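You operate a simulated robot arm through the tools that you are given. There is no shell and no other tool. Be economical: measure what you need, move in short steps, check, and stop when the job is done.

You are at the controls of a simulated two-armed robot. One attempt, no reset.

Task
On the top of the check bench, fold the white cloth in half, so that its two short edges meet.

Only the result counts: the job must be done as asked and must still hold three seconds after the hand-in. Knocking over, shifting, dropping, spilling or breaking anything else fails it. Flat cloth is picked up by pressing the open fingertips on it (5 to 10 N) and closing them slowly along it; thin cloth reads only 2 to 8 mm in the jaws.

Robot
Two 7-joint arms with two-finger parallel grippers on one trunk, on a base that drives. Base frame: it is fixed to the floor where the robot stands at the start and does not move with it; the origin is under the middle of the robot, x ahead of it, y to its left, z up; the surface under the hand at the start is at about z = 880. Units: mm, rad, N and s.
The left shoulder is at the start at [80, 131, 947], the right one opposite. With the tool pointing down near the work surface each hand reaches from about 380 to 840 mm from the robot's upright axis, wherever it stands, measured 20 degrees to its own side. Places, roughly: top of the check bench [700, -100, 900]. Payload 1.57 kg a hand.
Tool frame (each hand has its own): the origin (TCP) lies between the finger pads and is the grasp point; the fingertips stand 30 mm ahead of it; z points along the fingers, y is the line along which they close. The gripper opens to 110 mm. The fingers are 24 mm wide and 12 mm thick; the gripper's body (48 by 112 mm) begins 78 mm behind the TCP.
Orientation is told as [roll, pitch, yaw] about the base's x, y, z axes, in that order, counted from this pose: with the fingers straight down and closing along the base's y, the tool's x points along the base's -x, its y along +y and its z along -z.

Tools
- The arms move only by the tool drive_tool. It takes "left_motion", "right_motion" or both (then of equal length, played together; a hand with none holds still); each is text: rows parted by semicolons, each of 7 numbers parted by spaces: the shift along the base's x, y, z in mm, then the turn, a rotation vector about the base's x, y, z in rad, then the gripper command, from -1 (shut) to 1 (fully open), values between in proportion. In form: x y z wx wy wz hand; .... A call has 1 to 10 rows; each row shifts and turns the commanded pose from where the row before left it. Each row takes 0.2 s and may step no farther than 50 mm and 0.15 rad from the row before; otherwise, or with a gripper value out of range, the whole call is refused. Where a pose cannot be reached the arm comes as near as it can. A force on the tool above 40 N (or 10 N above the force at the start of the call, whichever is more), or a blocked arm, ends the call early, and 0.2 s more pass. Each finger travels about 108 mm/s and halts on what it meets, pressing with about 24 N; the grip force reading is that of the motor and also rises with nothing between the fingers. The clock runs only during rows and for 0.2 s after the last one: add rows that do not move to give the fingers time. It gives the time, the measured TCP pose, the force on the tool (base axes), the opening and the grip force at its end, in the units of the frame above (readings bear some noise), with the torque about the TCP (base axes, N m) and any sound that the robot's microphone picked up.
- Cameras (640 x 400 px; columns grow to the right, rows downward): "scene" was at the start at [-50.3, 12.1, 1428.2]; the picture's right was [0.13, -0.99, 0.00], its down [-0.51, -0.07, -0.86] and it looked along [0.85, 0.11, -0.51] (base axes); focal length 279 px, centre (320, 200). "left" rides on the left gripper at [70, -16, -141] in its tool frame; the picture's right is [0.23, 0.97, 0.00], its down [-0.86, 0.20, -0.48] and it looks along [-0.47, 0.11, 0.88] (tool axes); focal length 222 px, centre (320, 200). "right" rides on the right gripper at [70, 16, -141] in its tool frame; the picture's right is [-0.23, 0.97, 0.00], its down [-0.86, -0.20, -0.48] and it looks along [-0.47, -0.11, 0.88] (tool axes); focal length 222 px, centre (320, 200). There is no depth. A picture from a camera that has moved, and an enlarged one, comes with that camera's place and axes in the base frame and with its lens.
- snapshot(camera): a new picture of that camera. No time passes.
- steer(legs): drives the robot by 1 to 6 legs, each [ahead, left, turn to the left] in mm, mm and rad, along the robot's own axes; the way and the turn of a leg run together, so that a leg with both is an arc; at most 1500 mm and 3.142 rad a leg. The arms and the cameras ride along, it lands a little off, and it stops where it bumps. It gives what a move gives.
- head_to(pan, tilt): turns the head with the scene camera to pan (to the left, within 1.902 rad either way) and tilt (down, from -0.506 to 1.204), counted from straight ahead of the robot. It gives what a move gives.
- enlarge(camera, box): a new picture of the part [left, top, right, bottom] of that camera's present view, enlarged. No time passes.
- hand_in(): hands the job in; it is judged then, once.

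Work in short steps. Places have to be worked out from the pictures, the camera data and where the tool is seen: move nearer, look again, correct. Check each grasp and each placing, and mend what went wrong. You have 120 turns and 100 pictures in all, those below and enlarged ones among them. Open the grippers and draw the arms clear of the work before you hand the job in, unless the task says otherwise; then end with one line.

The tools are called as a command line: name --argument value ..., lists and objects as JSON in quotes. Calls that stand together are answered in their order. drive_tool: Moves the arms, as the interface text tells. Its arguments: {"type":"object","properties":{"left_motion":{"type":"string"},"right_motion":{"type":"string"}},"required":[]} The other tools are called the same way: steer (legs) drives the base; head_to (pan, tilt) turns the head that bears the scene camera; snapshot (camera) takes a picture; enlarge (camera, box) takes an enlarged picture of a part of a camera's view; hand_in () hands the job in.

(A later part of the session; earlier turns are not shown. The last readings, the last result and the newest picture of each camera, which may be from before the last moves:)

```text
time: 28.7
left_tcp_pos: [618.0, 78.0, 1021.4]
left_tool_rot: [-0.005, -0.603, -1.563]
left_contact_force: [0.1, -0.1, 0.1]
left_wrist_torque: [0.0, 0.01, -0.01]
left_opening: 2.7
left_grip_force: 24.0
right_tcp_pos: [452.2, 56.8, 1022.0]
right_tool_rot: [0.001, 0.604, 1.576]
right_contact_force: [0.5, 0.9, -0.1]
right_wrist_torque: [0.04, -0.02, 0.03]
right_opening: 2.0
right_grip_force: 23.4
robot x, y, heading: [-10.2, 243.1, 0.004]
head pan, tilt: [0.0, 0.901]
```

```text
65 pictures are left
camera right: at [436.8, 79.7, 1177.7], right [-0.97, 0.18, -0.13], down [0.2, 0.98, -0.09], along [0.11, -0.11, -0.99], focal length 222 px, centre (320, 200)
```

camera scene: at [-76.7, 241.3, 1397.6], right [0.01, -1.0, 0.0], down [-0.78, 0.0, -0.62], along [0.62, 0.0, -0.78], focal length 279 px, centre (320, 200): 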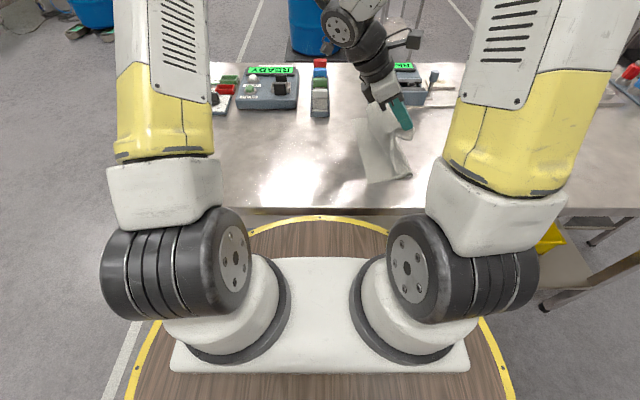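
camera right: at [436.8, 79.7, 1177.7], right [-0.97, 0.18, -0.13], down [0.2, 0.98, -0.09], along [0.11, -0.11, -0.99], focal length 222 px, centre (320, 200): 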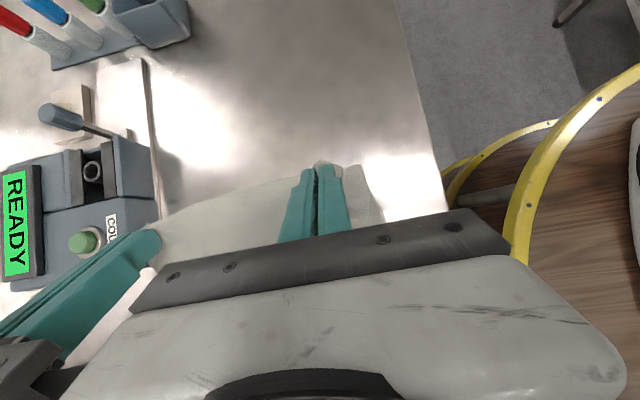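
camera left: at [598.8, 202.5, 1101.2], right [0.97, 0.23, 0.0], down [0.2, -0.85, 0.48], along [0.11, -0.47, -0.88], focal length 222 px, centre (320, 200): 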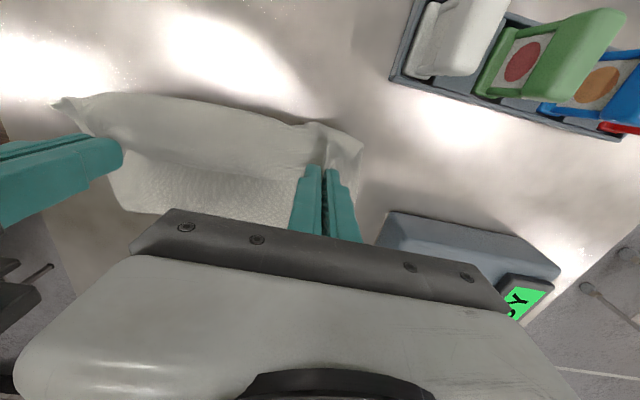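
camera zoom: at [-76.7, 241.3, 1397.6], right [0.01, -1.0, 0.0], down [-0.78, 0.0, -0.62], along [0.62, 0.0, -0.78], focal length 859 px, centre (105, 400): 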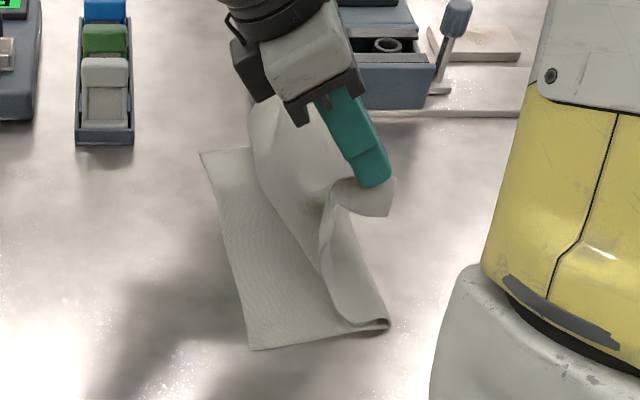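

The near crease is at y ≈ 7, with some slack bowing left. I will first lay the edges together and sweep that slack to the fold afterwards. Continuing down, with more tilt, to just above the bottom edge, which runs (389,124) to (652,145).

drive_tool --left_motion "-2 12 -8 -0.06 0 0 -1; -2 12 -10 -0.06 0 0 -1; -2 12 -12 -0.06 0 0 -1; -2 11 -14 -0.06 0 0 -1; -2 10 -14 -0.06 0 0 -1; -2 8 -14 0 0 0 -1; -2 6 -14 0 0 0 -1; 0 0 0 0 0 0 -1" --right_motion "-2 14 -8 -0.06 0 0 -1; -2 13 -10 -0.06 0 0 -1; -2 13 -12 -0.06 0 0 -1; -2 12 -14 -0.06 0 0 -1; -2 11 -14 -0.06 0 0 -1; -2 9 -14 0 0 0 -1; -2 7 -14 0 0 0 -1; 0 0 0 0 0 0 -1"

enlarge --camera "scene" --box '[330, 70, 450, 200]'

snapshot --camera "left"

snapshot --camera "right"

```text
time: 30.5
left_tcp_pos: [606.1, 150.4, 934.4]
left_tool_rot: [-0.009, -0.902, -1.559]
left_contact_force: [-1.4, -0.3, 0.1]
left_wrist_torque: [0.03, 0.04, -0.02]
left_opening: 2.6
left_grip_force: 24.2
right_tcp_pos: [439.7, 135.6, 935.5]
right_tool_rot: [0.003, 0.901, 1.576]
right_contact_force: [0.6, -0.4, -0.2]
right_wrist_torque: [0.03, -0.04, 0.03]
right_opening: 2.1
right_grip_force: 23.5
robot x, y, heading: [-13.3, 238.8, -0.0]
head pan, tilt: [0.0, 0.901]
```

```text
3.08 times, centred on (390, 135) of scene
camera zoom: at [-76.7, 241.3, 1397.6], right [0.01, -1.0, 0.0], down [-0.78, 0.0, -0.62], along [0.62, 0.0, -0.78], focal length 859 px, centre (105, 400)
```

zoom: 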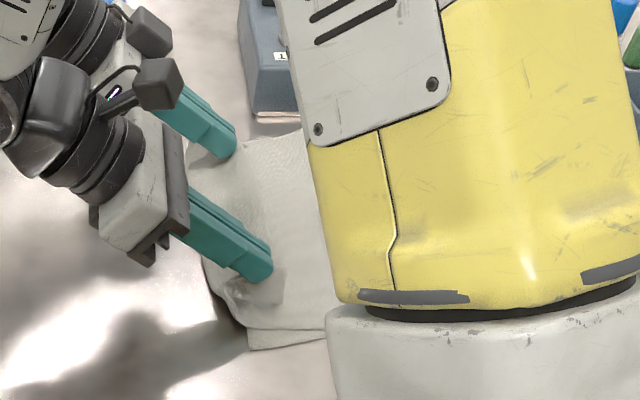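

```text
63 pictures are left
camera left: at [589.8, 304.1, 967.4], right [0.97, 0.14, -0.18], down [0.21, -0.16, 0.97], along [0.11, -0.98, -0.18], focal length 222 px, centre (320, 200)
```

left: 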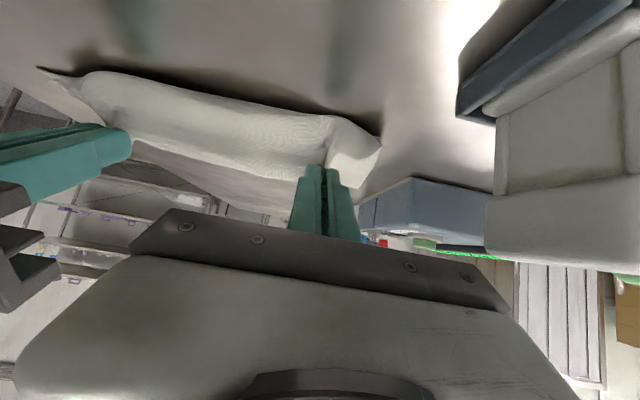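

```text
62 pictures are left
camera right: at [422.5, 203.4, 1077.9], right [-0.97, 0.14, -0.18], down [0.2, 0.91, -0.37], along [0.11, -0.4, -0.91], focal length 222 px, centre (320, 200)
```

right: 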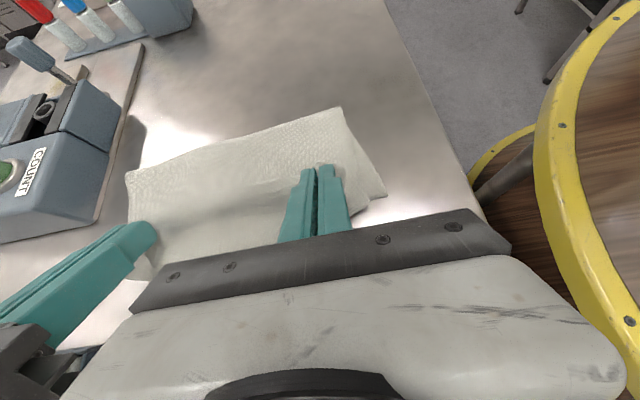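

The left gripper's body comes close to the switch strip, so I check that clearance from the scene camera before lowering further.

enlarge --camera "scene" --box '[220, 50, 440, 210]'

enlarge --camera "left" --box '[340, 0, 640, 300]'

```text
2.50 times, centred on (330, 130) of scene
camera zoom: at [-76.7, 241.3, 1397.6], right [0.01, -1.0, 0.0], down [-0.78, 0.0, -0.62], along [0.62, 0.0, -0.78], focal length 698 px, centre (295, 375)
```

zoom: 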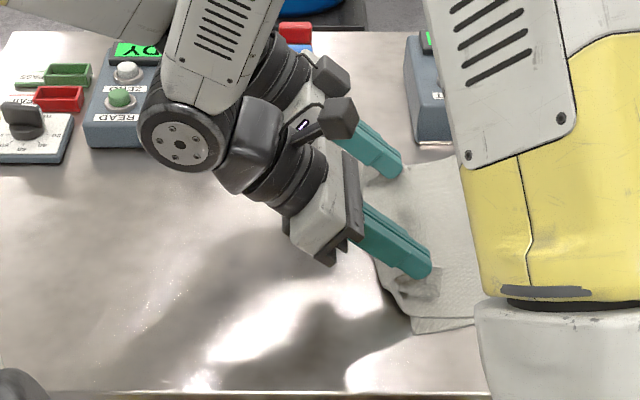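

```text
1.33 times, centred on (490, 150) of left
camera zoom: at [589.8, 304.1, 967.4], right [0.97, 0.14, -0.18], down [0.21, -0.16, 0.97], along [0.11, -0.98, -0.18], focal length 296 px, centre (93, 267)
```

zoom: 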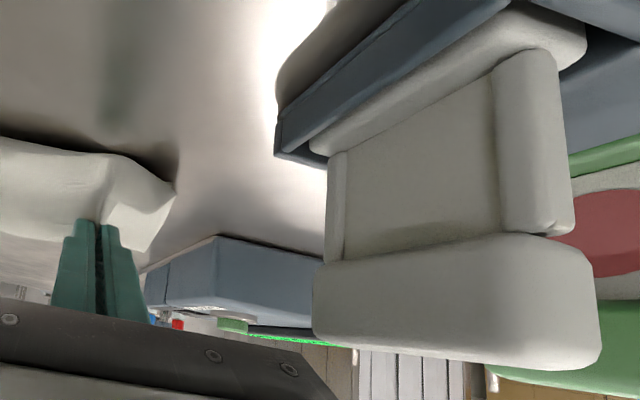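

Clearance in x is about 10 mm, which is enough. I lower a further 14 mm with a small -x shift, then open the fingers gently and slightly.

drive_tool --left_motion "-2 -1 -5 0 0 0 -1; -1 -1 -5 0 0 0 -1; 0 0 -4 0 0 0 -1; 0 0 0 0 0 0 -1; 0 0 0 0 0 0 -0.85; 0 0 0 0 0 0 -0.75; 0 0 0 0 0 0 -0.65; 0 0 0 0 0 0 -0.65" --right_motion "-2 -1 -5 0 0 0 -1; -1 -1 -6 0 0 0 -1; 0 0 -6 0 0 0 -1; 0 0 0 0 0 0 -1; 0 0 0 0 0 0 -0.85; 0 0 0 0 0 0 -0.75; 0 0 0 0 0 0 -0.65; 0 0 0 0 0 0 -0.65"

snapshot --camera "right"

snapshot --camera "left"

```text
time: 32.3
left_tcp_pos: [601.5, 148.7, 920.3]
left_tool_rot: [-0.01, -0.9, -1.562]
left_contact_force: [0.4, -0.9, -0.4]
left_wrist_torque: [0.03, 0.02, 0.02]
left_opening: 19.6
left_grip_force: 0.0
right_tcp_pos: [436.2, 134.7, 918.0]
right_tool_rot: [0.004, 0.901, 1.576]
right_contact_force: [-1.2, 0.5, -0.2]
right_wrist_torque: [0.01, 0.0, 0.01]
right_opening: 19.3
right_grip_force: 0.0
robot x, y, heading: [-8.5, 240.7, 0.005]
head pan, tilt: [0.0, 0.901]
```

```text
59 pictures are left
camera right: at [420.2, 201.7, 1060.7], right [-0.97, 0.14, -0.18], down [0.2, 0.91, -0.37], along [0.11, -0.4, -0.91], focal length 222 px, centre (320, 200)
```

right: 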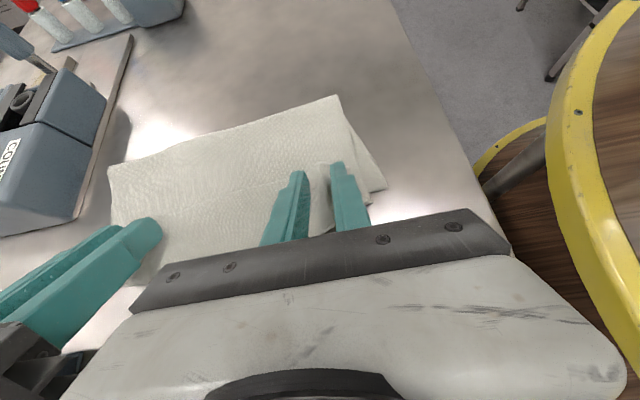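

```text
58 pictures are left
camera left: at [586.0, 302.8, 954.3], right [0.97, 0.14, -0.18], down [0.21, -0.16, 0.97], along [0.11, -0.98, -0.18], focal length 222 px, centre (320, 200)
```

left: 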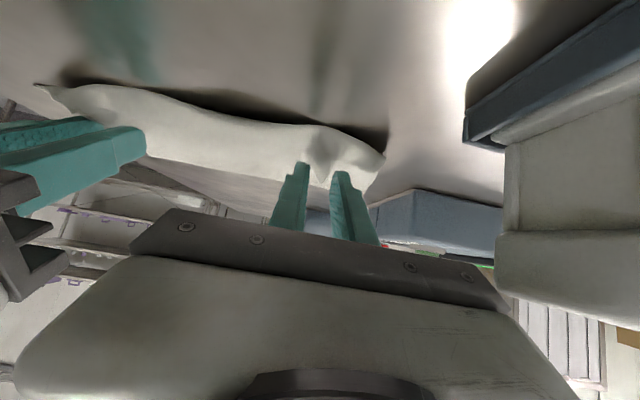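

Both released. I withdraw both hands backward and up, then look at the cloth.

drive_tool --left_motion "0 12 12 0 0 0 -0.6; 0 14 14 0 0 0 -0.6; 0 12 16 0 0 0 -0.6; 0 0 30 0.1 0 0 -0.6; 0 0 30 0.14 0 0 -0.8; 0 20 30 0.14 0 0 -1; 0 20 20 0.14 0 0 -1; 0 20 0 0.14 0 0 -1; 0 20 0 0.14 0 0 -1; 0 0 0 0.1 0 0 -1" --right_motion "0 12 12 0 0 0 -0.6; 0 14 14 0 0 0 -0.6; 0 12 16 0 0 0 -0.6; 0 0 30 0.1 0 0 -0.6; 0 0 30 0.14 0 0 -0.8; 0 -20 30 0.14 0 0 -1; 0 -40 20 0.14 0 0 -1; 0 -40 0 0.14 0 0 -1; 0 -40 0 0.14 0 0 -1; 0 -40 0 0.1 0 0 -1"

drive_tool --right_motion "0 -40 0 0 0 0 -1; 0 -40 0 0 0 0 -1; 0 -40 0 0 0 0 -1; 0 -40 0 0 0 0 -1"

enlarge --camera "scene" --box '[300, 60, 500, 200]'

snapshot --camera "left"

```text
time: 34.5
left_tcp_pos: [601.1, 268.1, 1072.6]
left_tool_rot: [0.002, 0.0, -1.563]
left_contact_force: [0.1, -0.2, 0.1]
left_wrist_torque: [-0.04, 0.03, -0.01]
left_opening: 0.1
left_grip_force: 21.7
right_tcp_pos: [436.9, -7.9, 1072.4]
right_tool_rot: [0.0, 0.001, 1.574]
right_contact_force: [-0.6, -0.3, 1.1]
right_wrist_torque: [-0.03, -0.03, 0.03]
right_opening: 0.0
right_grip_force: 21.3
robot x, y, heading: [-9.3, 241.4, 0.008]
head pan, tilt: [0.0, 0.901]
```

```text
time: 35.5
left_tcp_pos: [600.9, 265.6, 1073.7]
left_tool_rot: [-0.001, -0.001, -1.563]
left_contact_force: [0.4, 0.6, -0.5]
left_wrist_torque: [-0.01, -0.01, 0.0]
left_opening: 0.2
left_grip_force: 21.3
right_tcp_pos: [435.7, -167.8, 1070.6]
right_tool_rot: [0.0, -0.002, 1.576]
right_contact_force: [-0.6, 0.0, -0.2]
right_wrist_torque: [-0.01, -0.04, 0.02]
right_opening: 0.0
right_grip_force: 21.7
robot x, y, heading: [-10.4, 242.5, 0.009]
head pan, tilt: [0.0, 0.901]
```

```text
2.86 times, centred on (400, 130) of scene
camera zoom: at [-76.8, 241.5, 1397.6], right [0.01, -1.0, 0.0], down [-0.78, 0.0, -0.62], along [0.62, 0.0, -0.78], focal length 798 px, centre (91, 400)
```

zoom: 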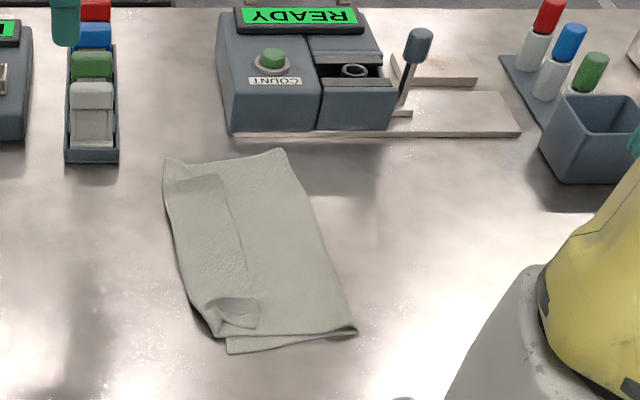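

```text
56 pictures are left
camera left: at [584.7, 336.0, 1214.9], right [0.97, 0.23, 0.0], down [0.21, -0.85, 0.48], along [0.11, -0.47, -0.88], focal length 222 px, centre (320, 200)
```

left: 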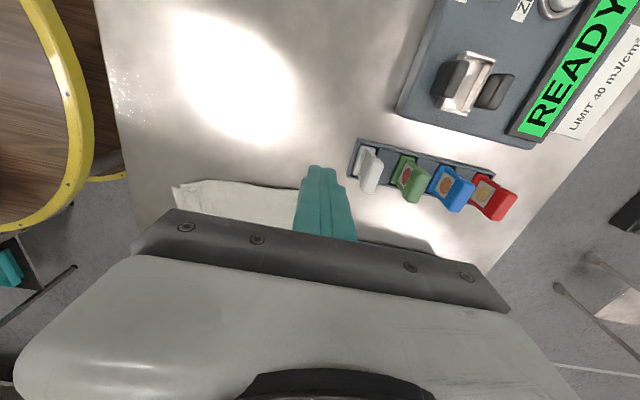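

As I feared, the top layer's edge came down as a hem about 60 mm wide, folded back on top with the edge at y ≈ 93. I will flip it out by pushing its edge left with the fingertips, so I first bring both hands to the right of that edge and look.

drive_tool --left_motion "3 -40 0 0 0 0 -1; 3 -40 0 0 0 0 -0.5; 3 -40 -10 0 0 0 0; 3 -40 -20 0 0 0 0; 0 -35 -30 0 0 0 0; 0 0 -30 0 0 0 0; 0 0 -20 0 0 0 0; 0 0 0 0 0 0 0" --right_motion "3 40 0 0 0 0 -1; 2 40 0 0 0 0 -0.5; 0 40 -10 0 0 0 0; 0 40 -20 0 0 0 0; 0 40 -30 0 0 0 0; 0 40 -30 0 0 0 0; 0 0 -20 0 0 0 0; 0 0 0 0 0 0 0"

snapshot --camera "right"

snapshot --camera "left"

```text
time: 37.3
left_tcp_pos: [614.4, 70.6, 963.0]
left_tool_rot: [-0.001, -0.001, -1.563]
left_contact_force: [-1.0, -1.0, -0.4]
left_wrist_torque: [-0.03, -0.01, -0.04]
left_opening: 54.8
left_grip_force: 0.0
right_tcp_pos: [439.8, 74.1, 959.5]
right_tool_rot: [-0.001, 0.0, 1.574]
right_contact_force: [0.7, -0.1, 1.3]
right_wrist_torque: [-0.01, 0.02, 0.01]
right_opening: 55.3
right_grip_force: 0.0
robot x, y, heading: [-11.0, 239.0, 0.004]
head pan, tilt: [0.0, 0.901]
```

```text
55 pictures are left
camera right: at [423.3, 3.1, 1100.4], right [-0.97, 0.22, 0.0], down [0.2, 0.86, 0.48], along [0.11, 0.47, -0.88], focal length 222 px, centre (320, 200)
```

right: 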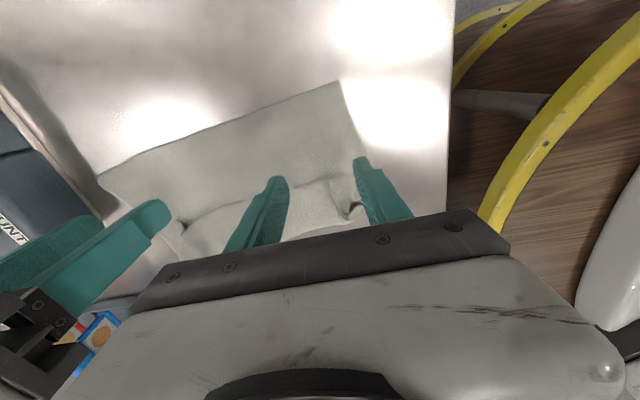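

```text
54 pictures are left
camera left: at [598.0, 139.5, 1104.6], right [0.97, 0.23, 0.0], down [0.21, -0.85, 0.48], along [0.11, -0.47, -0.88], focal length 222 px, centre (320, 200)
```

left: 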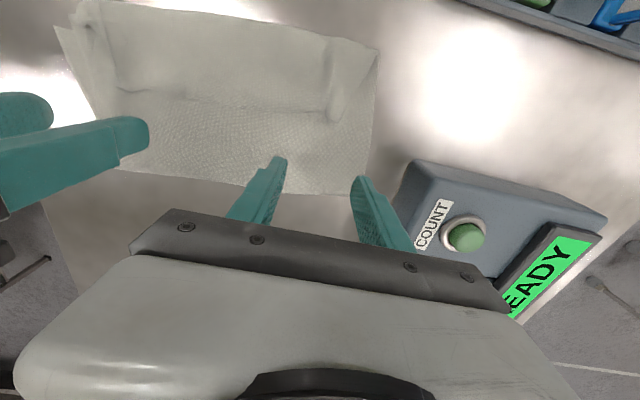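

enlarge --camera "left" --box '[40, 0, 400, 210]'

enlarge --camera "right" --box '[90, 70, 420, 260]'

```text
1.78 times, centred on (220, 105) of left
camera zoom: at [598.0, 139.5, 1104.6], right [0.97, 0.23, 0.0], down [0.21, -0.85, 0.48], along [0.11, -0.47, -0.88], focal length 395 px, centre (498, 369)
```

zoom: 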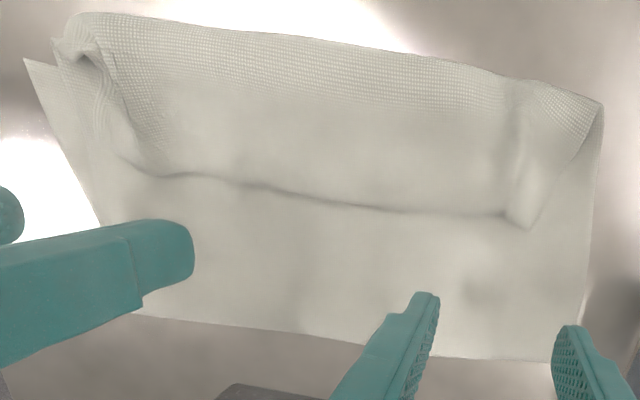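

```text
1.94 times, centred on (255, 165) of right
camera zoom: at [423.3, 3.1, 1100.4], right [-0.97, 0.22, 0.0], down [0.2, 0.86, 0.48], along [0.11, 0.47, -0.88], focal length 431 px, centre (446, 268)
```

zoom: 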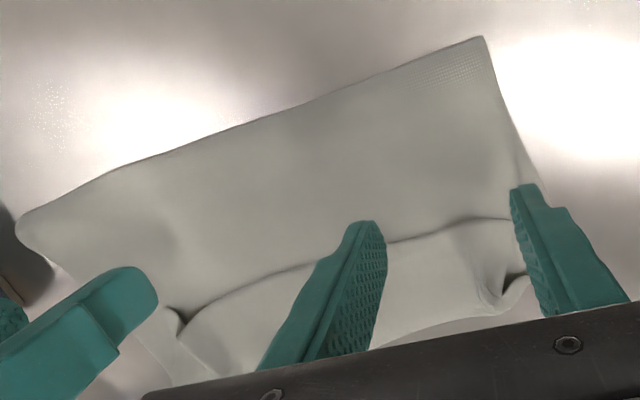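

The hem's edge runs from about (435,92) to (621,111). I line the four fingertips up just right of it, then lower gently until they barely touch the top layer.

drive_tool --left_motion "-12 4 0 0 0 0 0; -12 3 -15 0 0 0 0; 0 0 -15 0 0 0 0; 0 0 -10 0 0 0 0; 0 0 -5 0 0 0 0; 0 0 -2 0 0 0 0; 0 0 0 0 0 0 0" --right_motion "8 -4 0 0 0 0 0; 7 0 -15 0 0 0 0; 0 0 -15 0 0 0 0; 0 0 -10 0 0 0 0; 0 0 -2 0 0 0 0; 0 0 -1 0 0 0 0; 0 0 0 0 0 0 0"

drive_tool --left_motion "0 0 -1 0 0 0 0; 0 0 0 0 0 0 0" --right_motion "0 0 -1 0 0 0 0; 0 0 0 0 0 0 0"

```text
time: 38.9
left_tcp_pos: [589.3, 78.6, 915.7]
left_tool_rot: [0.0, 0.0, -1.564]
left_contact_force: [0.4, 0.1, 1.3]
left_wrist_torque: [0.03, 0.06, 0.01]
left_opening: 54.9
left_grip_force: 0.0
right_tcp_pos: [455.6, 67.6, 918.0]
right_tool_rot: [0.0, 0.0, 1.574]
right_contact_force: [0.1, -0.2, 1.0]
right_wrist_torque: [0.0, -0.02, -0.01]
right_opening: 55.0
right_grip_force: 0.0
robot x, y, heading: [-8.9, 239.3, 0.005]
head pan, tilt: [0.0, 0.901]
```

```text
time: 39.5
left_tcp_pos: [589.2, 78.6, 913.9]
left_tool_rot: [0.0, 0.001, -1.566]
left_contact_force: [0.2, 0.4, -0.2]
left_wrist_torque: [-0.01, -0.02, 0.03]
left_opening: 55.0
left_grip_force: 0.1
right_tcp_pos: [455.0, 69.1, 916.8]
right_tool_rot: [-0.001, -0.001, 1.572]
right_contact_force: [-0.1, 0.5, -1.5]
right_wrist_torque: [-0.01, 0.0, 0.02]
right_opening: 55.2
right_grip_force: 0.0
robot x, y, heading: [-12.6, 244.1, -0.0]
head pan, tilt: [0.0, 0.901]
```

Not touching yet. I lower to about 913.5 and sweep left 40 mm slowly.

drive_tool --left_motion "0 0 -0.4 0 0 0 0; 0 2 0 0 0 0 0; 0 5 0 0 0 0 0; 0 7 0 0 0 0 0; 0 7 0 0 0 0 0; 0 7 0 0 0 0 0; 0 7 0 0 0 0 0; 0 5 0 0 0 0 0; 0 0 0 0 0 0 0" --right_motion "0 0 -1.5 0 0 0 0; 0 2 -1.5 0 0 0 0; 0 5 -0.3 0 0 0 0; 0 7 0 0 0 0 0; 0 7 0 0 0 0 0; 0 7 0 0 0 0 0; 0 7 0 0 0 0 0; 0 5 0 0 0 0 0; 0 0 0 0 0 0 0"

enlarge --camera "left" --box '[40, 0, 400, 210]'

enlarge --camera "right" --box '[90, 70, 420, 260]'

```text
time: 41.5
left_tcp_pos: [590.8, 117.3, 914.3]
left_tool_rot: [0.0, 0.0, -1.566]
left_contact_force: [0.8, -1.2, -0.3]
left_wrist_torque: [0.02, -0.01, 0.01]
left_opening: 54.8
left_grip_force: 0.1
right_tcp_pos: [455.6, 110.3, 913.7]
right_tool_rot: [0.001, -0.001, 1.574]
right_contact_force: [0.1, 0.8, 0.4]
right_wrist_torque: [0.02, 0.01, 0.0]
right_opening: 55.0
right_grip_force: 0.1
robot x, y, heading: [-10.6, 240.2, 0.005]
head pan, tilt: [0.0, 0.901]
```

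```text
1.78 times, centred on (220, 105) of left
camera zoom: at [573.8, 188.0, 1057.0], right [0.97, 0.23, 0.0], down [0.21, -0.85, 0.48], along [0.11, -0.47, -0.88], focal length 395 px, centre (498, 369)
```

zoom: 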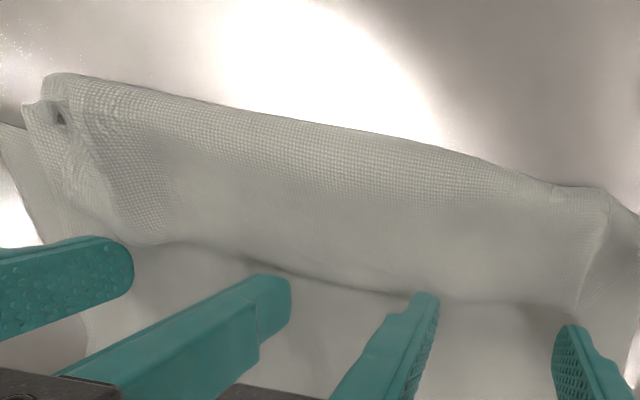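

```text
1.94 times, centred on (255, 165) of right
camera zoom: at [440.2, 39.4, 1054.2], right [-0.97, 0.22, 0.0], down [0.2, 0.86, 0.48], along [0.11, 0.47, -0.88], focal length 431 px, centre (446, 268)
```

zoom: 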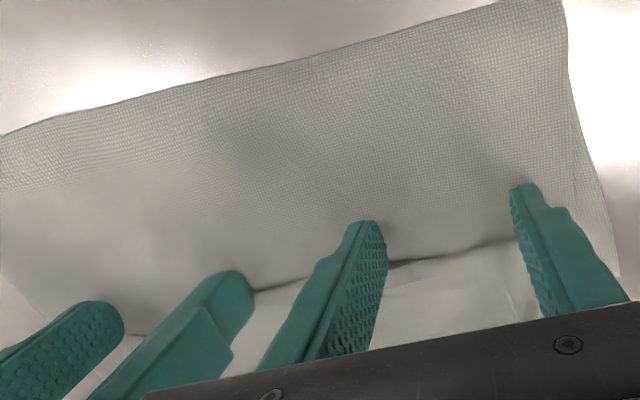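

The fingertips are catching the edge and pushing it left. I keep sweeping.

drive_tool --left_motion "0 7 0 0 0 0 0; 0 7 0 0 0 0 0; 0 7 0 0 0 0 0; 0 7 0 0 0 0 0; 0 7 0 0 0 0 0; 0 7 0 0 0 0 0; 0 7 0 0 0 0 0; 0 0 0 0 0 0 0" --right_motion "0 7 0 0 0 0 0; 0 7 0 0 0 0 0; 0 7 0 0 0 0 0; 0 7 0 0 0 0 0; 0 7 0 0 0 0 0; 0 7 0 0 0 0 0; 0 7 0 0 0 0 0; 0 0 0 0 0 0 0"

snapshot --camera "left"

snapshot --camera "right"

```text
time: 43.3
left_tcp_pos: [588.4, 166.4, 913.8]
left_tool_rot: [-0.001, 0.0, -1.564]
left_contact_force: [0.1, -0.3, 1.4]
left_wrist_torque: [0.0, 0.02, -0.03]
left_opening: 55.0
left_grip_force: 0.2
right_tcp_pos: [456.4, 157.4, 914.4]
right_tool_rot: [0.0, 0.0, 1.574]
right_contact_force: [0.0, -0.5, 0.0]
right_wrist_torque: [0.02, -0.03, 0.0]
right_opening: 54.8
right_grip_force: 0.1
robot x, y, heading: [-14.2, 238.2, 0.007]
head pan, tilt: [0.0, 0.901]
```

```text
49 pictures are left
camera left: at [573.9, 236.6, 1055.9], right [0.97, 0.23, 0.0], down [0.2, -0.85, 0.48], along [0.11, -0.47, -0.88], focal length 222 px, centre (320, 200)
```

left: 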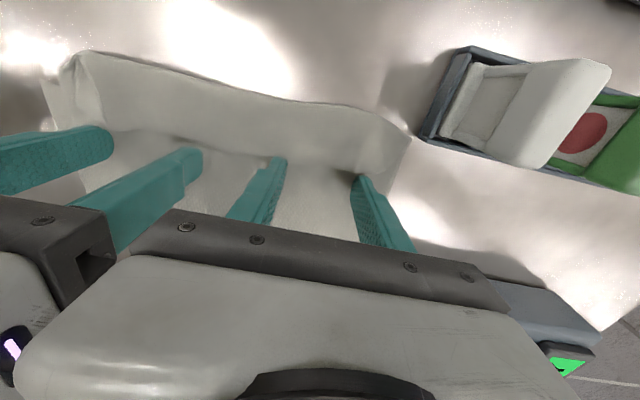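

```text
48 pictures are left
camera right: at [440.6, 88.1, 1054.6], right [-0.97, 0.22, 0.0], down [0.2, 0.86, 0.48], along [0.11, 0.47, -0.88], focal length 222 px, centre (320, 200)
```

right: 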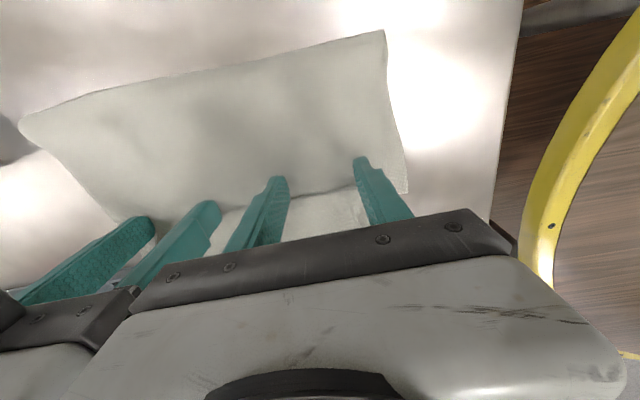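

The whole cloth slid left with the push (crease now near y = 72), so sweeping alone won't do it. Better: re-pinch the hem edge with the hands leaning right, then carry it left while turning the hands over, so the edge flips outward. I lift, lean the hands by +0.7 rad and look.

drive_tool --left_motion "0 -4 15 0 0 0 0; 0 -5 25 0 0 0 0; 0 -5 20 0.14 0 0 0; 6 0 0 0.14 0 0 0; 6 0 0 0.14 0 0 -0.3; 6 0 0 0.14 0 0 -0.3; 0 0 0 0.14 0 0 -0.3; 0 0 0 0 0 0 -0.3" --right_motion "0 -4 15 0 0 0 0; 0 -5 25 0 0 0 0; 0 -5 20 0.14 0 0 0; -4 0 0 0.14 0 0 0; -4 0 0 0.14 0 0 -0.3; 0 0 0 0.14 0 0 -0.3; 0 0 0 0.14 0 0 -0.3; 0 0 0 0 0 0 -0.3"

snapshot --camera "left"

snapshot --camera "right"

enlarge --camera "scene" --box '[280, 60, 440, 200]'

```text
time: 45.1
left_tcp_pos: [607.9, 153.3, 975.3]
left_tool_rot: [0.005, 0.702, -1.562]
left_contact_force: [0.0, -0.7, -0.5]
left_wrist_torque: [0.0, -0.03, -0.03]
left_opening: 38.6
left_grip_force: 0.0
right_tcp_pos: [448.1, 143.0, 974.0]
right_tool_rot: [-0.003, -0.702, 1.576]
right_contact_force: [-0.4, -0.1, 0.4]
right_wrist_torque: [0.02, -0.02, 0.01]
right_opening: 38.5
right_grip_force: 0.0
robot x, y, heading: [-14.6, 241.4, 0.003]
head pan, tilt: [0.0, 0.901]
```

```text
47 pictures are left
camera left: at [592.4, 115.4, 1128.7], right [0.97, 0.18, 0.15], down [0.2, -0.96, -0.19], along [0.11, 0.21, -0.97], focal length 222 px, centre (320, 200)
```

left: 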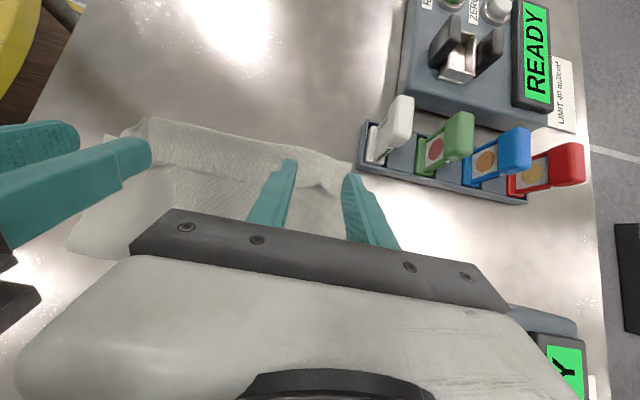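

```text
46 pictures are left
camera right: at [431.7, -1.2, 1036.5], right [-0.97, 0.17, 0.14], down [0.2, 0.35, 0.92], along [0.11, 0.92, -0.37], focal length 222 px, centre (320, 200)
```

right: 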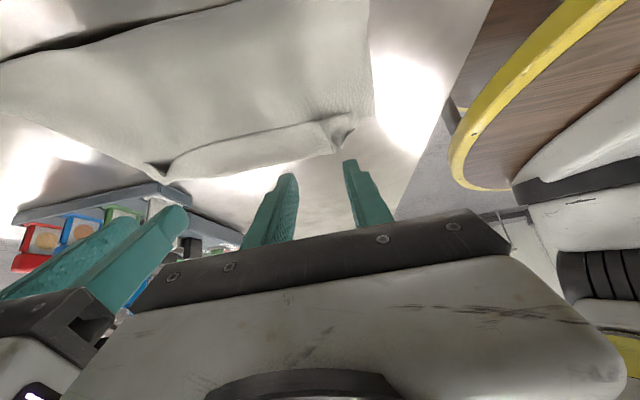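

```text
2.86 times, centred on (360, 130) of scene
camera zoom: at [-76.8, 241.2, 1397.6], right [0.0, -1.0, 0.0], down [-0.78, 0.0, -0.62], along [0.62, 0.0, -0.78], focal length 798 px, centre (206, 400)
```

zoom: 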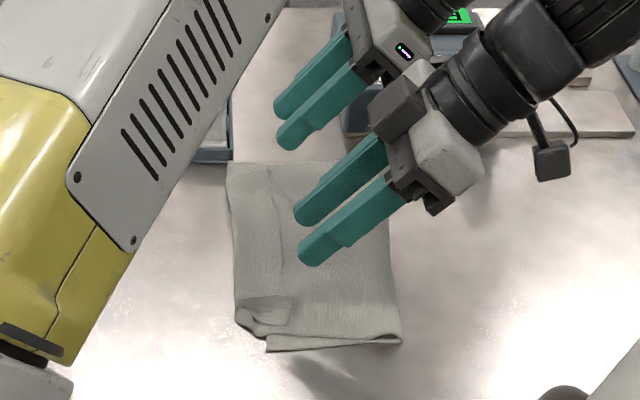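

The hem edge runs from about (428,167) to (620,178). I move to just above it at x = 600 and 455, tips still clear.

drive_tool --left_motion "-4 10 0 0 0 0 -0.3; -4 11 -15 0 0 0 -0.3; 0 0 -20 0 0 0 -0.3; 0 0 -15 0 0 0 -0.3; 0 0 -4 0 0 0 -0.3; 0 0 0 0 0 0 -0.3" --right_motion "4 10 0 0 0 0 -0.3; 3 11 -15 0 0 0 -0.3; 0 0 -20 0 0 0 -0.3; 0 0 -15 0 0 0 -0.3; 0 0 -3 0 0 0 -0.3; 0 0 0 0 0 0 -0.3"

enlarge --camera "left" --box '[0, 70, 420, 260]'

snapshot --camera "right"

```text
time: 46.5
left_tcp_pos: [599.7, 174.6, 919.0]
left_tool_rot: [0.007, 0.701, -1.562]
left_contact_force: [-0.2, -0.6, -1.0]
left_wrist_torque: [0.01, 0.02, -0.02]
left_opening: 38.6
left_grip_force: 0.0
right_tcp_pos: [455.8, 165.0, 920.5]
right_tool_rot: [-0.003, -0.702, 1.575]
right_contact_force: [0.6, 0.6, -0.5]
right_wrist_torque: [0.0, 0.02, -0.01]
right_opening: 38.7
right_grip_force: 0.1
robot x, y, heading: [-13.1, 237.7, 0.004]
head pan, tilt: [0.0, 0.901]
```

```text
1.52 times, centred on (210, 165) of left
camera zoom: at [584.0, 137.2, 1073.8], right [0.97, 0.18, 0.15], down [0.2, -0.96, -0.18], along [0.11, 0.21, -0.97], focal length 338 px, centre (488, 253)
```

zoom: 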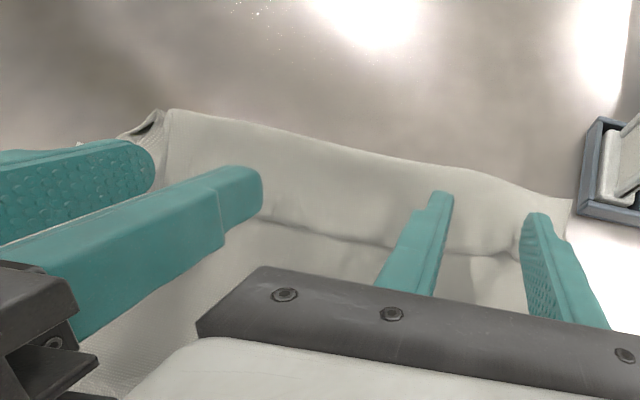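

```text
43 pictures are left
camera right: at [439.3, 19.7, 983.1], right [-0.97, 0.17, 0.14], down [0.2, 0.35, 0.92], along [0.11, 0.92, -0.37], focal length 222 px, centre (320, 200)
```

right: 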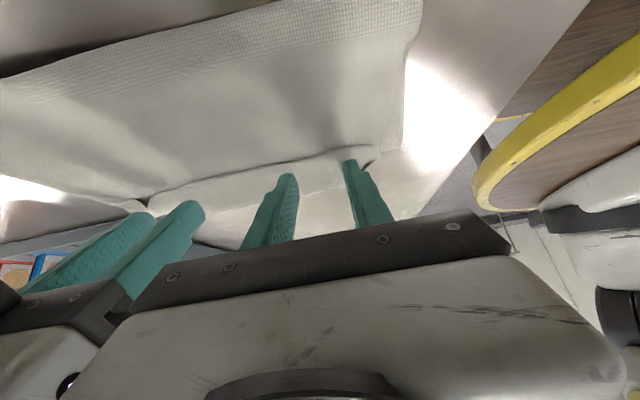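

The tips are over the hem just inside its edge. I lower in small steps until I feel 5 to 8 N.

drive_tool --left_motion "0 0 -2 0 0 0 -0.3; 0 0 -1 0 0 0 -0.3; 0 0 0 0 0 0 -0.3" --right_motion "0 0 -2 0 0 0 -0.3; 0 0 -2 0 0 0 -0.3; 0 0 0 0 0 0 -0.3"

drive_tool --left_motion "0 0 -1 0 0 0 -0.3; 0 0 0 0 0 0 -0.3" --right_motion "0 0 -1 0 0 0 -0.3; 0 0 0 0 0 0 -0.3"

```text
time: 47.3
left_tcp_pos: [600.7, 173.7, 917.0]
left_tool_rot: [0.005, 0.7, -1.563]
left_contact_force: [-0.5, 0.0, -0.5]
left_wrist_torque: [-0.03, -0.03, -0.02]
left_opening: 38.4
left_grip_force: 0.1
right_tcp_pos: [455.3, 164.1, 916.5]
right_tool_rot: [-0.002, -0.7, 1.574]
right_contact_force: [-0.4, 0.2, -0.8]
right_wrist_torque: [0.02, -0.04, 0.01]
right_opening: 38.4
right_grip_force: 0.0
robot x, y, heading: [-15.8, 241.0, 0.004]
head pan, tilt: [0.0, 0.901]
```

```text
time: 47.9
left_tcp_pos: [599.3, 174.3, 917.9]
left_tool_rot: [0.005, 0.701, -1.56]
left_contact_force: [0.6, -0.9, -0.9]
left_wrist_torque: [0.01, 0.01, 0.02]
left_opening: 38.7
left_grip_force: 0.0
right_tcp_pos: [453.8, 164.2, 915.2]
right_tool_rot: [-0.003, -0.699, 1.577]
right_contact_force: [-0.6, 0.3, 0.7]
right_wrist_torque: [0.02, -0.04, 0.01]
right_opening: 38.4
right_grip_force: 0.2
robot x, y, heading: [-12.2, 241.1, 0.005]
head pan, tilt: [0.0, 0.901]
```

drive_tool --left_motion "0 0 -1 0 0 0 -0.3; 0 0 -1 0 0 0 -0.3; 0 0 0 0 0 0 -0.3" --right_motion "0 0 -1 0 0 0 -0.3; 0 0 -0.5 0 0 0 -0.3; 0 0 0 0 0 0 -0.3"

```text
time: 48.7
left_tcp_pos: [599.2, 174.3, 914.9]
left_tool_rot: [0.003, 0.7, -1.563]
left_contact_force: [0.1, 0.5, 0.0]
left_wrist_torque: [-0.04, -0.03, 0.01]
left_opening: 38.6
left_grip_force: 0.0
right_tcp_pos: [455.0, 164.5, 914.2]
right_tool_rot: [-0.002, -0.698, 1.577]
right_contact_force: [0.0, 0.9, 3.3]
right_wrist_torque: [0.11, 0.02, -0.02]
right_opening: 38.3
right_grip_force: 0.0
robot x, y, heading: [-9.9, 240.3, 0.008]
head pan, tilt: [0.0, 0.901]
```

drive_tool --left_motion "0 0 -0.8 0 0 0 -0.3; 0 0 0 0 0 0 -0.3" --right_motion "0 0 -0.2 0 0 0 -0.3; 0 0 0 0 0 0 -0.3"

```text
time: 49.3
left_tcp_pos: [598.2, 175.0, 913.3]
left_tool_rot: [0.005, 0.7, -1.562]
left_contact_force: [0.7, 0.1, 0.5]
left_wrist_torque: [0.01, 0.0, -0.04]
left_opening: 38.4
left_grip_force: 0.2
right_tcp_pos: [454.7, 164.7, 914.8]
right_tool_rot: [-0.003, -0.7, 1.576]
right_contact_force: [-1.4, 0.8, 7.7]
right_wrist_torque: [0.08, 0.06, 0.0]
right_opening: 38.1
right_grip_force: 0.0
robot x, y, heading: [-13.8, 239.9, 0.01]
head pan, tilt: [0.0, 0.901]
```

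drive_tool --left_motion "0 0 -0.6 0 0 0 -0.3; 0 0 0 0 0 0 -0.3"

drive_tool --left_motion "0 0 -0.4 0 0 0 -0.3; 0 0 0 0 0 0 -0.3"

```text
time: 49.9
left_tcp_pos: [598.9, 174.1, 912.9]
left_tool_rot: [0.006, 0.699, -1.563]
left_contact_force: [0.8, -0.3, 2.1]
left_wrist_torque: [0.04, 0.02, -0.01]
left_opening: 38.4
left_grip_force: 0.1
right_tcp_pos: [455.5, 164.6, 912.3]
right_tool_rot: [-0.004, -0.699, 1.576]
right_contact_force: [-0.3, 1.0, 8.1]
right_wrist_torque: [0.14, 0.07, 0.02]
right_opening: 38.2
right_grip_force: 0.0
robot x, y, heading: [-15.8, 238.7, 0.007]
head pan, tilt: [0.0, 0.901]
```

```text
time: 50.5
left_tcp_pos: [598.1, 174.9, 914.1]
left_tool_rot: [0.007, 0.698, -1.564]
left_contact_force: [-0.1, -0.1, 7.7]
left_wrist_torque: [0.06, 0.03, 0.01]
left_opening: 38.5
left_grip_force: 0.1
right_tcp_pos: [455.9, 163.9, 913.3]
right_tool_rot: [-0.002, -0.7, 1.575]
right_contact_force: [-0.4, 1.4, 7.5]
right_wrist_torque: [0.16, 0.01, 0.01]
right_opening: 38.0
right_grip_force: 0.0
robot x, y, heading: [-12.7, 243.7, 0.002]
head pan, tilt: [0.0, 0.901]
```

Both press at about 7.6 N, so I close both slowly.

drive_tool --left_motion "0 0 0 0 0 0 -0.38; 0 0 0 0 0 0 -0.46; 0 0 0 0 0 0 -0.54; 0 0 0 0 0 0 -0.62; 0 0 0 0 0 0 -0.7; 0 0 0 0 0 0 -0.78; 0 0 0 0 0 0 -0.86; 0 0 0 0 0 0 -0.94; 0 0 0 0 0 0 -1; 0 0 0 0 0 0 -1" --right_motion "0 0 0 0 0 0 -0.38; 0 0 0 0 0 0 -0.46; 0 0 0 0 0 0 -0.54; 0 0 0 0 0 0 -0.62; 0 0 0 0 0 0 -0.7; 0 0 0 0 0 0 -0.78; 0 0 0 0 0 0 -0.86; 0 0 0 0 0 0 -0.94; 0 0 0 0 0 0 -1; 0 0 0 0 0 0 -1"

snapshot --camera "left"

```text
time: 52.7
left_tcp_pos: [597.9, 173.8, 913.7]
left_tool_rot: [0.002, 0.699, -1.564]
left_contact_force: [-24.4, -2.4, 15.6]
left_wrist_torque: [0.11, 0.73, 0.26]
left_opening: 3.8
left_grip_force: 24.2
right_tcp_pos: [455.5, 164.3, 914.3]
right_tool_rot: [-0.01, -0.698, 1.574]
right_contact_force: [24.1, 2.4, 2.8]
right_wrist_torque: [0.08, -0.73, -0.2]
right_opening: 2.6
right_grip_force: 23.7
robot x, y, heading: [-9.8, 241.1, 0.009]
head pan, tilt: [0.0, 0.901]
```

```text
42 pictures are left
camera left: at [582.5, 136.4, 1066.4], right [0.97, 0.18, 0.15], down [0.2, -0.96, -0.18], along [0.11, 0.21, -0.97], focal length 222 px, centre (320, 200)
```

left: 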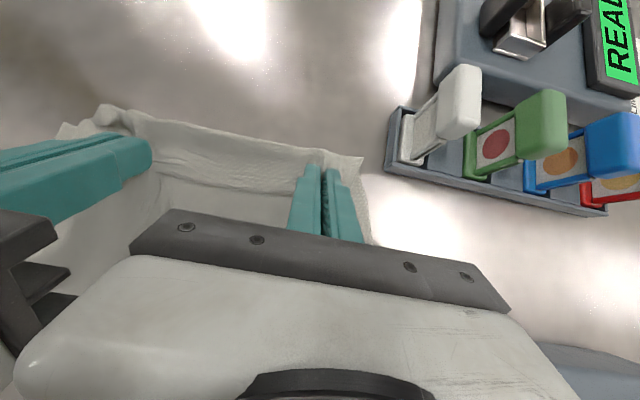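

Both hold (3.8 and 2.6 mm), with 24 N of pull between them. I ease the hands toward each other, lift 50 mm and check which layers came along.

drive_tool --left_motion "-3 0 0 0 0 0 -1; -2 -2 8 0 0 0 -1; 0 -3 14 0 0 0 -1; 0 -3 14 0 0 0 -1; 0 -2 14 0 0 0 -1; 0 0 0 0 0 0 -1" --right_motion "3 0 0 0 0 0 -1; 2 -2 8 0 0 0 -1; 0 -3 14 0 0 0 -1; 0 -3 14 0 0 0 -1; 0 -2 14 0 0 0 -1; 0 0 0 0 0 0 -1"

enlarge --camera "scene" --box '[280, 60, 440, 200]'

snapshot --camera "right"

snapshot --camera "left"

```text
time: 54.1
left_tcp_pos: [592.4, 162.5, 962.9]
left_tool_rot: [0.006, 0.701, -1.563]
left_contact_force: [-4.2, 0.3, -0.3]
left_wrist_torque: [0.02, 0.12, 0.04]
left_opening: 2.0
left_grip_force: 24.1
right_tcp_pos: [459.6, 155.7, 963.8]
right_tool_rot: [-0.002, -0.699, 1.574]
right_contact_force: [4.3, -0.1, -0.4]
right_wrist_torque: [0.02, -0.09, -0.07]
right_opening: 2.5
right_grip_force: 23.9
robot x, y, heading: [-14.3, 244.5, 0.002]
head pan, tilt: [0.0, 0.901]
```

```text
2.86 times, centred on (360, 130) of scene
camera zoom: at [-76.7, 241.1, 1397.6], right [0.01, -1.0, 0.0], down [-0.78, 0.0, -0.62], along [0.62, 0.0, -0.78], focal length 798 px, centre (206, 400)
```

zoom: 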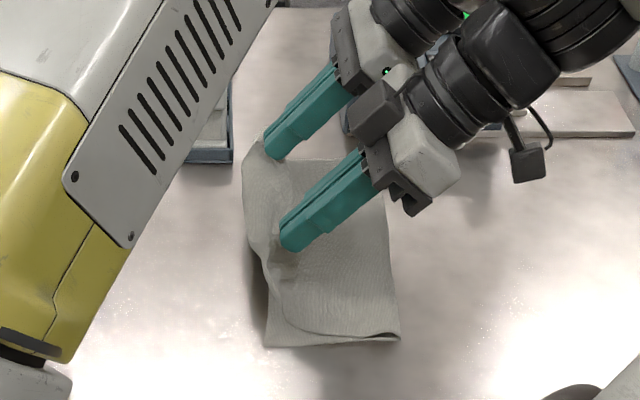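

```text
40 pictures are left
camera right: at [443.2, 11.0, 1026.6], right [-0.97, 0.17, 0.14], down [0.2, 0.35, 0.92], along [0.11, 0.92, -0.37], focal length 222 px, centre (320, 200)
```

right: 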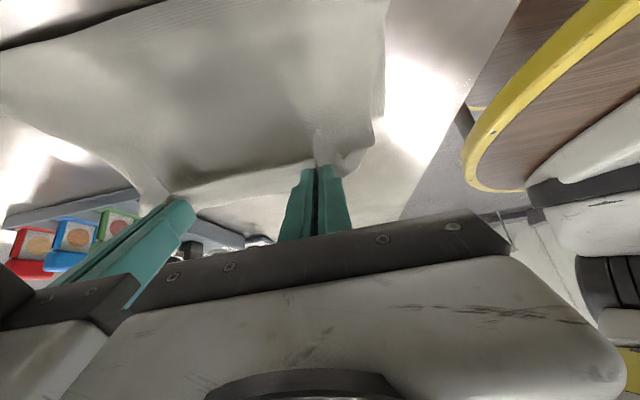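

```text
39 pictures are left
camera left: at [577.4, 126.1, 1116.3], right [0.97, 0.18, 0.15], down [0.2, -0.96, -0.18], along [0.11, 0.21, -0.97], focal length 222 px, centre (320, 200)
```

left: 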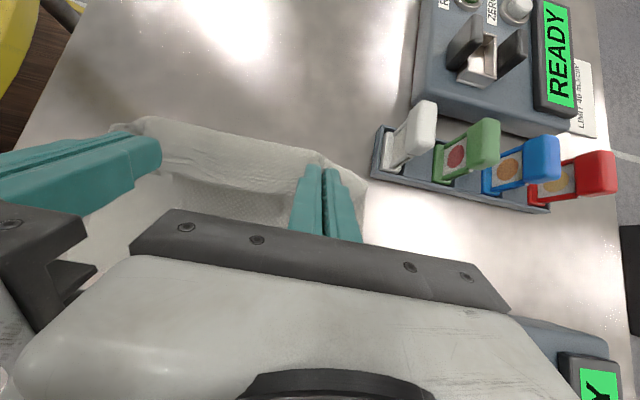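

Only the top layer came up; the bottom is still at BL (386,190). I raise the hands and drive right 140 mm, so the sheet straightens and the crease unrolls.

drive_tool --left_motion "0 -5 15 0 0 0 -1; 0 -8 15 0 0 0 -1; 0 -10 15 0 0 0 -1; 0 -10 15 0 0 0 -1; 0 -10 12 0 0 0 -1; 0 0 0 0 0 0 -1" --right_motion "0 -5 15 0 0 0 -1; 0 -8 15 0 0 0 -1; 0 -10 15 0 0 0 -1; 0 -10 15 0 0 0 -1; 0 -10 12 0 0 0 -1; 0 0 0 0 0 0 -1"

steer --legs '[[0, -135, 0]]'

snapshot --camera "scene"

```text
time: 55.5
left_tcp_pos: [594.1, 119.6, 1034.6]
left_tool_rot: [0.005, 0.7, -1.564]
left_contact_force: [-3.5, 0.6, -0.7]
left_wrist_torque: [0.01, 0.11, 0.04]
left_opening: 2.0
left_grip_force: 23.7
right_tcp_pos: [460.4, 112.6, 1036.6]
right_tool_rot: [-0.005, -0.699, 1.577]
right_contact_force: [3.5, 0.4, 0.0]
right_wrist_torque: [0.0, -0.13, 0.0]
right_opening: 2.2
right_grip_force: 24.6
robot x, y, heading: [-10.0, 239.4, 0.007]
head pan, tilt: [0.0, 0.901]
```

```text
time: 56.8
left_tcp_pos: [594.4, -14.6, 1034.4]
left_tool_rot: [0.005, 0.701, -1.562]
left_contact_force: [-3.7, -0.8, -0.5]
left_wrist_torque: [-0.02, 0.07, 0.03]
left_opening: 2.3
left_grip_force: 23.6
right_tcp_pos: [460.8, -23.3, 1034.1]
right_tool_rot: [-0.004, -0.7, 1.573]
right_contact_force: [3.4, -0.4, -0.1]
right_wrist_torque: [-0.01, -0.09, 0.0]
right_opening: 2.5
right_grip_force: 24.0
robot x, y, heading: [-11.0, 104.5, 0.005]
head pan, tilt: [0.0, 0.901]
```

```text
38 pictures are left
camera scene: at [-76.2, 106.4, 1397.6], right [0.0, -1.0, 0.0], down [-0.78, 0.0, -0.62], along [0.62, 0.0, -0.78], focal length 279 px, centre (320, 200)
```

scene: 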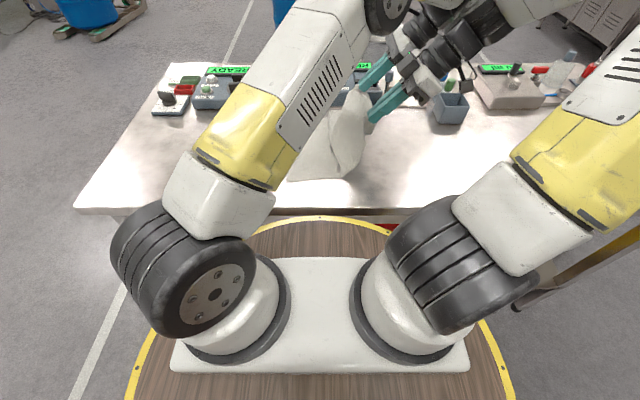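

drive_tool --left_motion "0 -10 2 0 0 0 -1; 0 -10 2 0 0 0 -1; 0 -10 2 0 0 0 -1; 0 -10 2 0 0 0 -1; 0 -5 0 0 0 0 -1; 0 0 0 0 0 0 -1" --right_motion "0 -10 2 0 0 0 -1; 0 -10 2 0 0 0 -1; 0 -10 2 0 0 0 -1; 0 -10 2 0 0 0 -1; 0 -5 0 0 0 0 -1; 0 0 0 0 0 0 -1"

enlarge --camera "scene" --box '[260, 40, 460, 200]'

```text
time: 58.2
left_tcp_pos: [594.9, -60.3, 1041.7]
left_tool_rot: [0.003, 0.699, -1.563]
left_contact_force: [-3.4, -0.7, -0.3]
left_wrist_torque: [0.03, 0.12, 0.03]
left_opening: 2.5
left_grip_force: 23.4
right_tcp_pos: [461.6, -69.1, 1043.5]
right_tool_rot: [-0.003, -0.7, 1.574]
right_contact_force: [4.4, -0.7, -0.1]
right_wrist_torque: [0.0, -0.1, -0.04]
right_opening: 2.4
right_grip_force: 23.6
robot x, y, heading: [-8.9, 105.8, 0.007]
head pan, tilt: [0.0, 0.901]
```

```text
2.50 times, centred on (360, 120) of scene
camera zoom: at [-76.2, 106.3, 1397.6], right [0.0, -1.0, 0.0], down [-0.78, 0.0, -0.62], along [0.62, 0.0, -0.78], focal length 698 px, centre (220, 400)
```

zoom: 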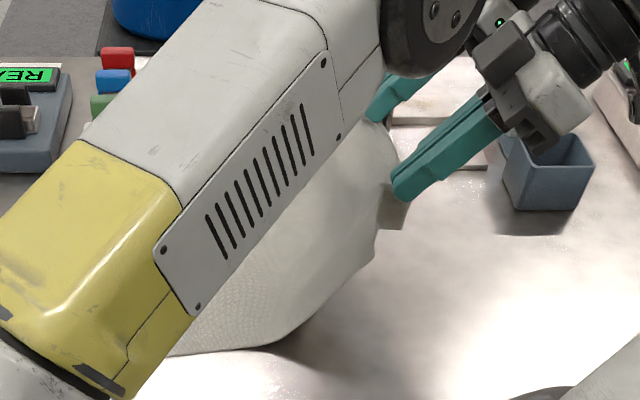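

The sheet hangs clean again. Now I carry it over the top while turning both hands from +0.7 to -0.5, so the gripped edge turns with the fold.

drive_tool --left_motion "0 8 1 -0.12 0 0 -1; 0 8 1 -0.12 0 0 -1; 0 8 1 -0.12 0 0 -1; 0 8 0 -0.12 0 0 -1; 0 8 0 -0.12 0 0 -1; 0 8 -2 -0.12 0 0 -1; 0 8 -3 -0.12 0 0 -1; 0 8 -3 -0.12 0 0 -1; 0 8 -3 -0.12 0 0 -1; 0 7 -4 -0.12 0 0 -1" --right_motion "0 8 1 -0.12 0 0 -1; 0 8 1 -0.12 0 0 -1; 0 8 1 -0.12 0 0 -1; 0 8 0 -0.12 0 0 -1; 0 8 0 -0.12 0 0 -1; 0 8 -2 -0.12 0 0 -1; 0 8 -3 -0.12 0 0 -1; 0 8 -3 -0.12 0 0 -1; 0 8 -3 -0.12 0 0 -1; 0 7 -4 -0.12 0 0 -1"

enlarge --camera "scene" --box '[240, 40, 440, 200]'

```text
time: 60.4
left_tcp_pos: [594.1, 18.7, 1031.3]
left_tool_rot: [0.0, -0.502, -1.567]
left_contact_force: [-3.1, -0.5, 1.0]
left_wrist_torque: [0.05, 0.01, -0.07]
left_opening: 1.9
left_grip_force: 23.6
right_tcp_pos: [461.7, 9.7, 1031.0]
right_tool_rot: [-0.003, 0.503, 1.571]
right_contact_force: [4.0, -1.0, -0.2]
right_wrist_torque: [0.04, -0.08, 0.06]
right_opening: 2.2
right_grip_force: 23.4
robot x, y, heading: [-11.5, 107.0, 0.007]
head pan, tilt: [0.0, 0.901]
```

```text
2.50 times, centred on (340, 120) of scene
camera zoom: at [-76.4, 105.8, 1397.5], right [0.0, -1.0, 0.0], down [-0.78, 0.0, -0.62], along [0.62, 0.0, -0.78], focal length 698 px, centre (270, 400)
```

zoom: 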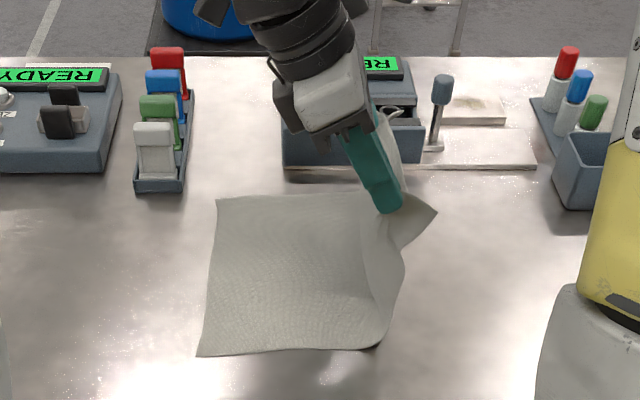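

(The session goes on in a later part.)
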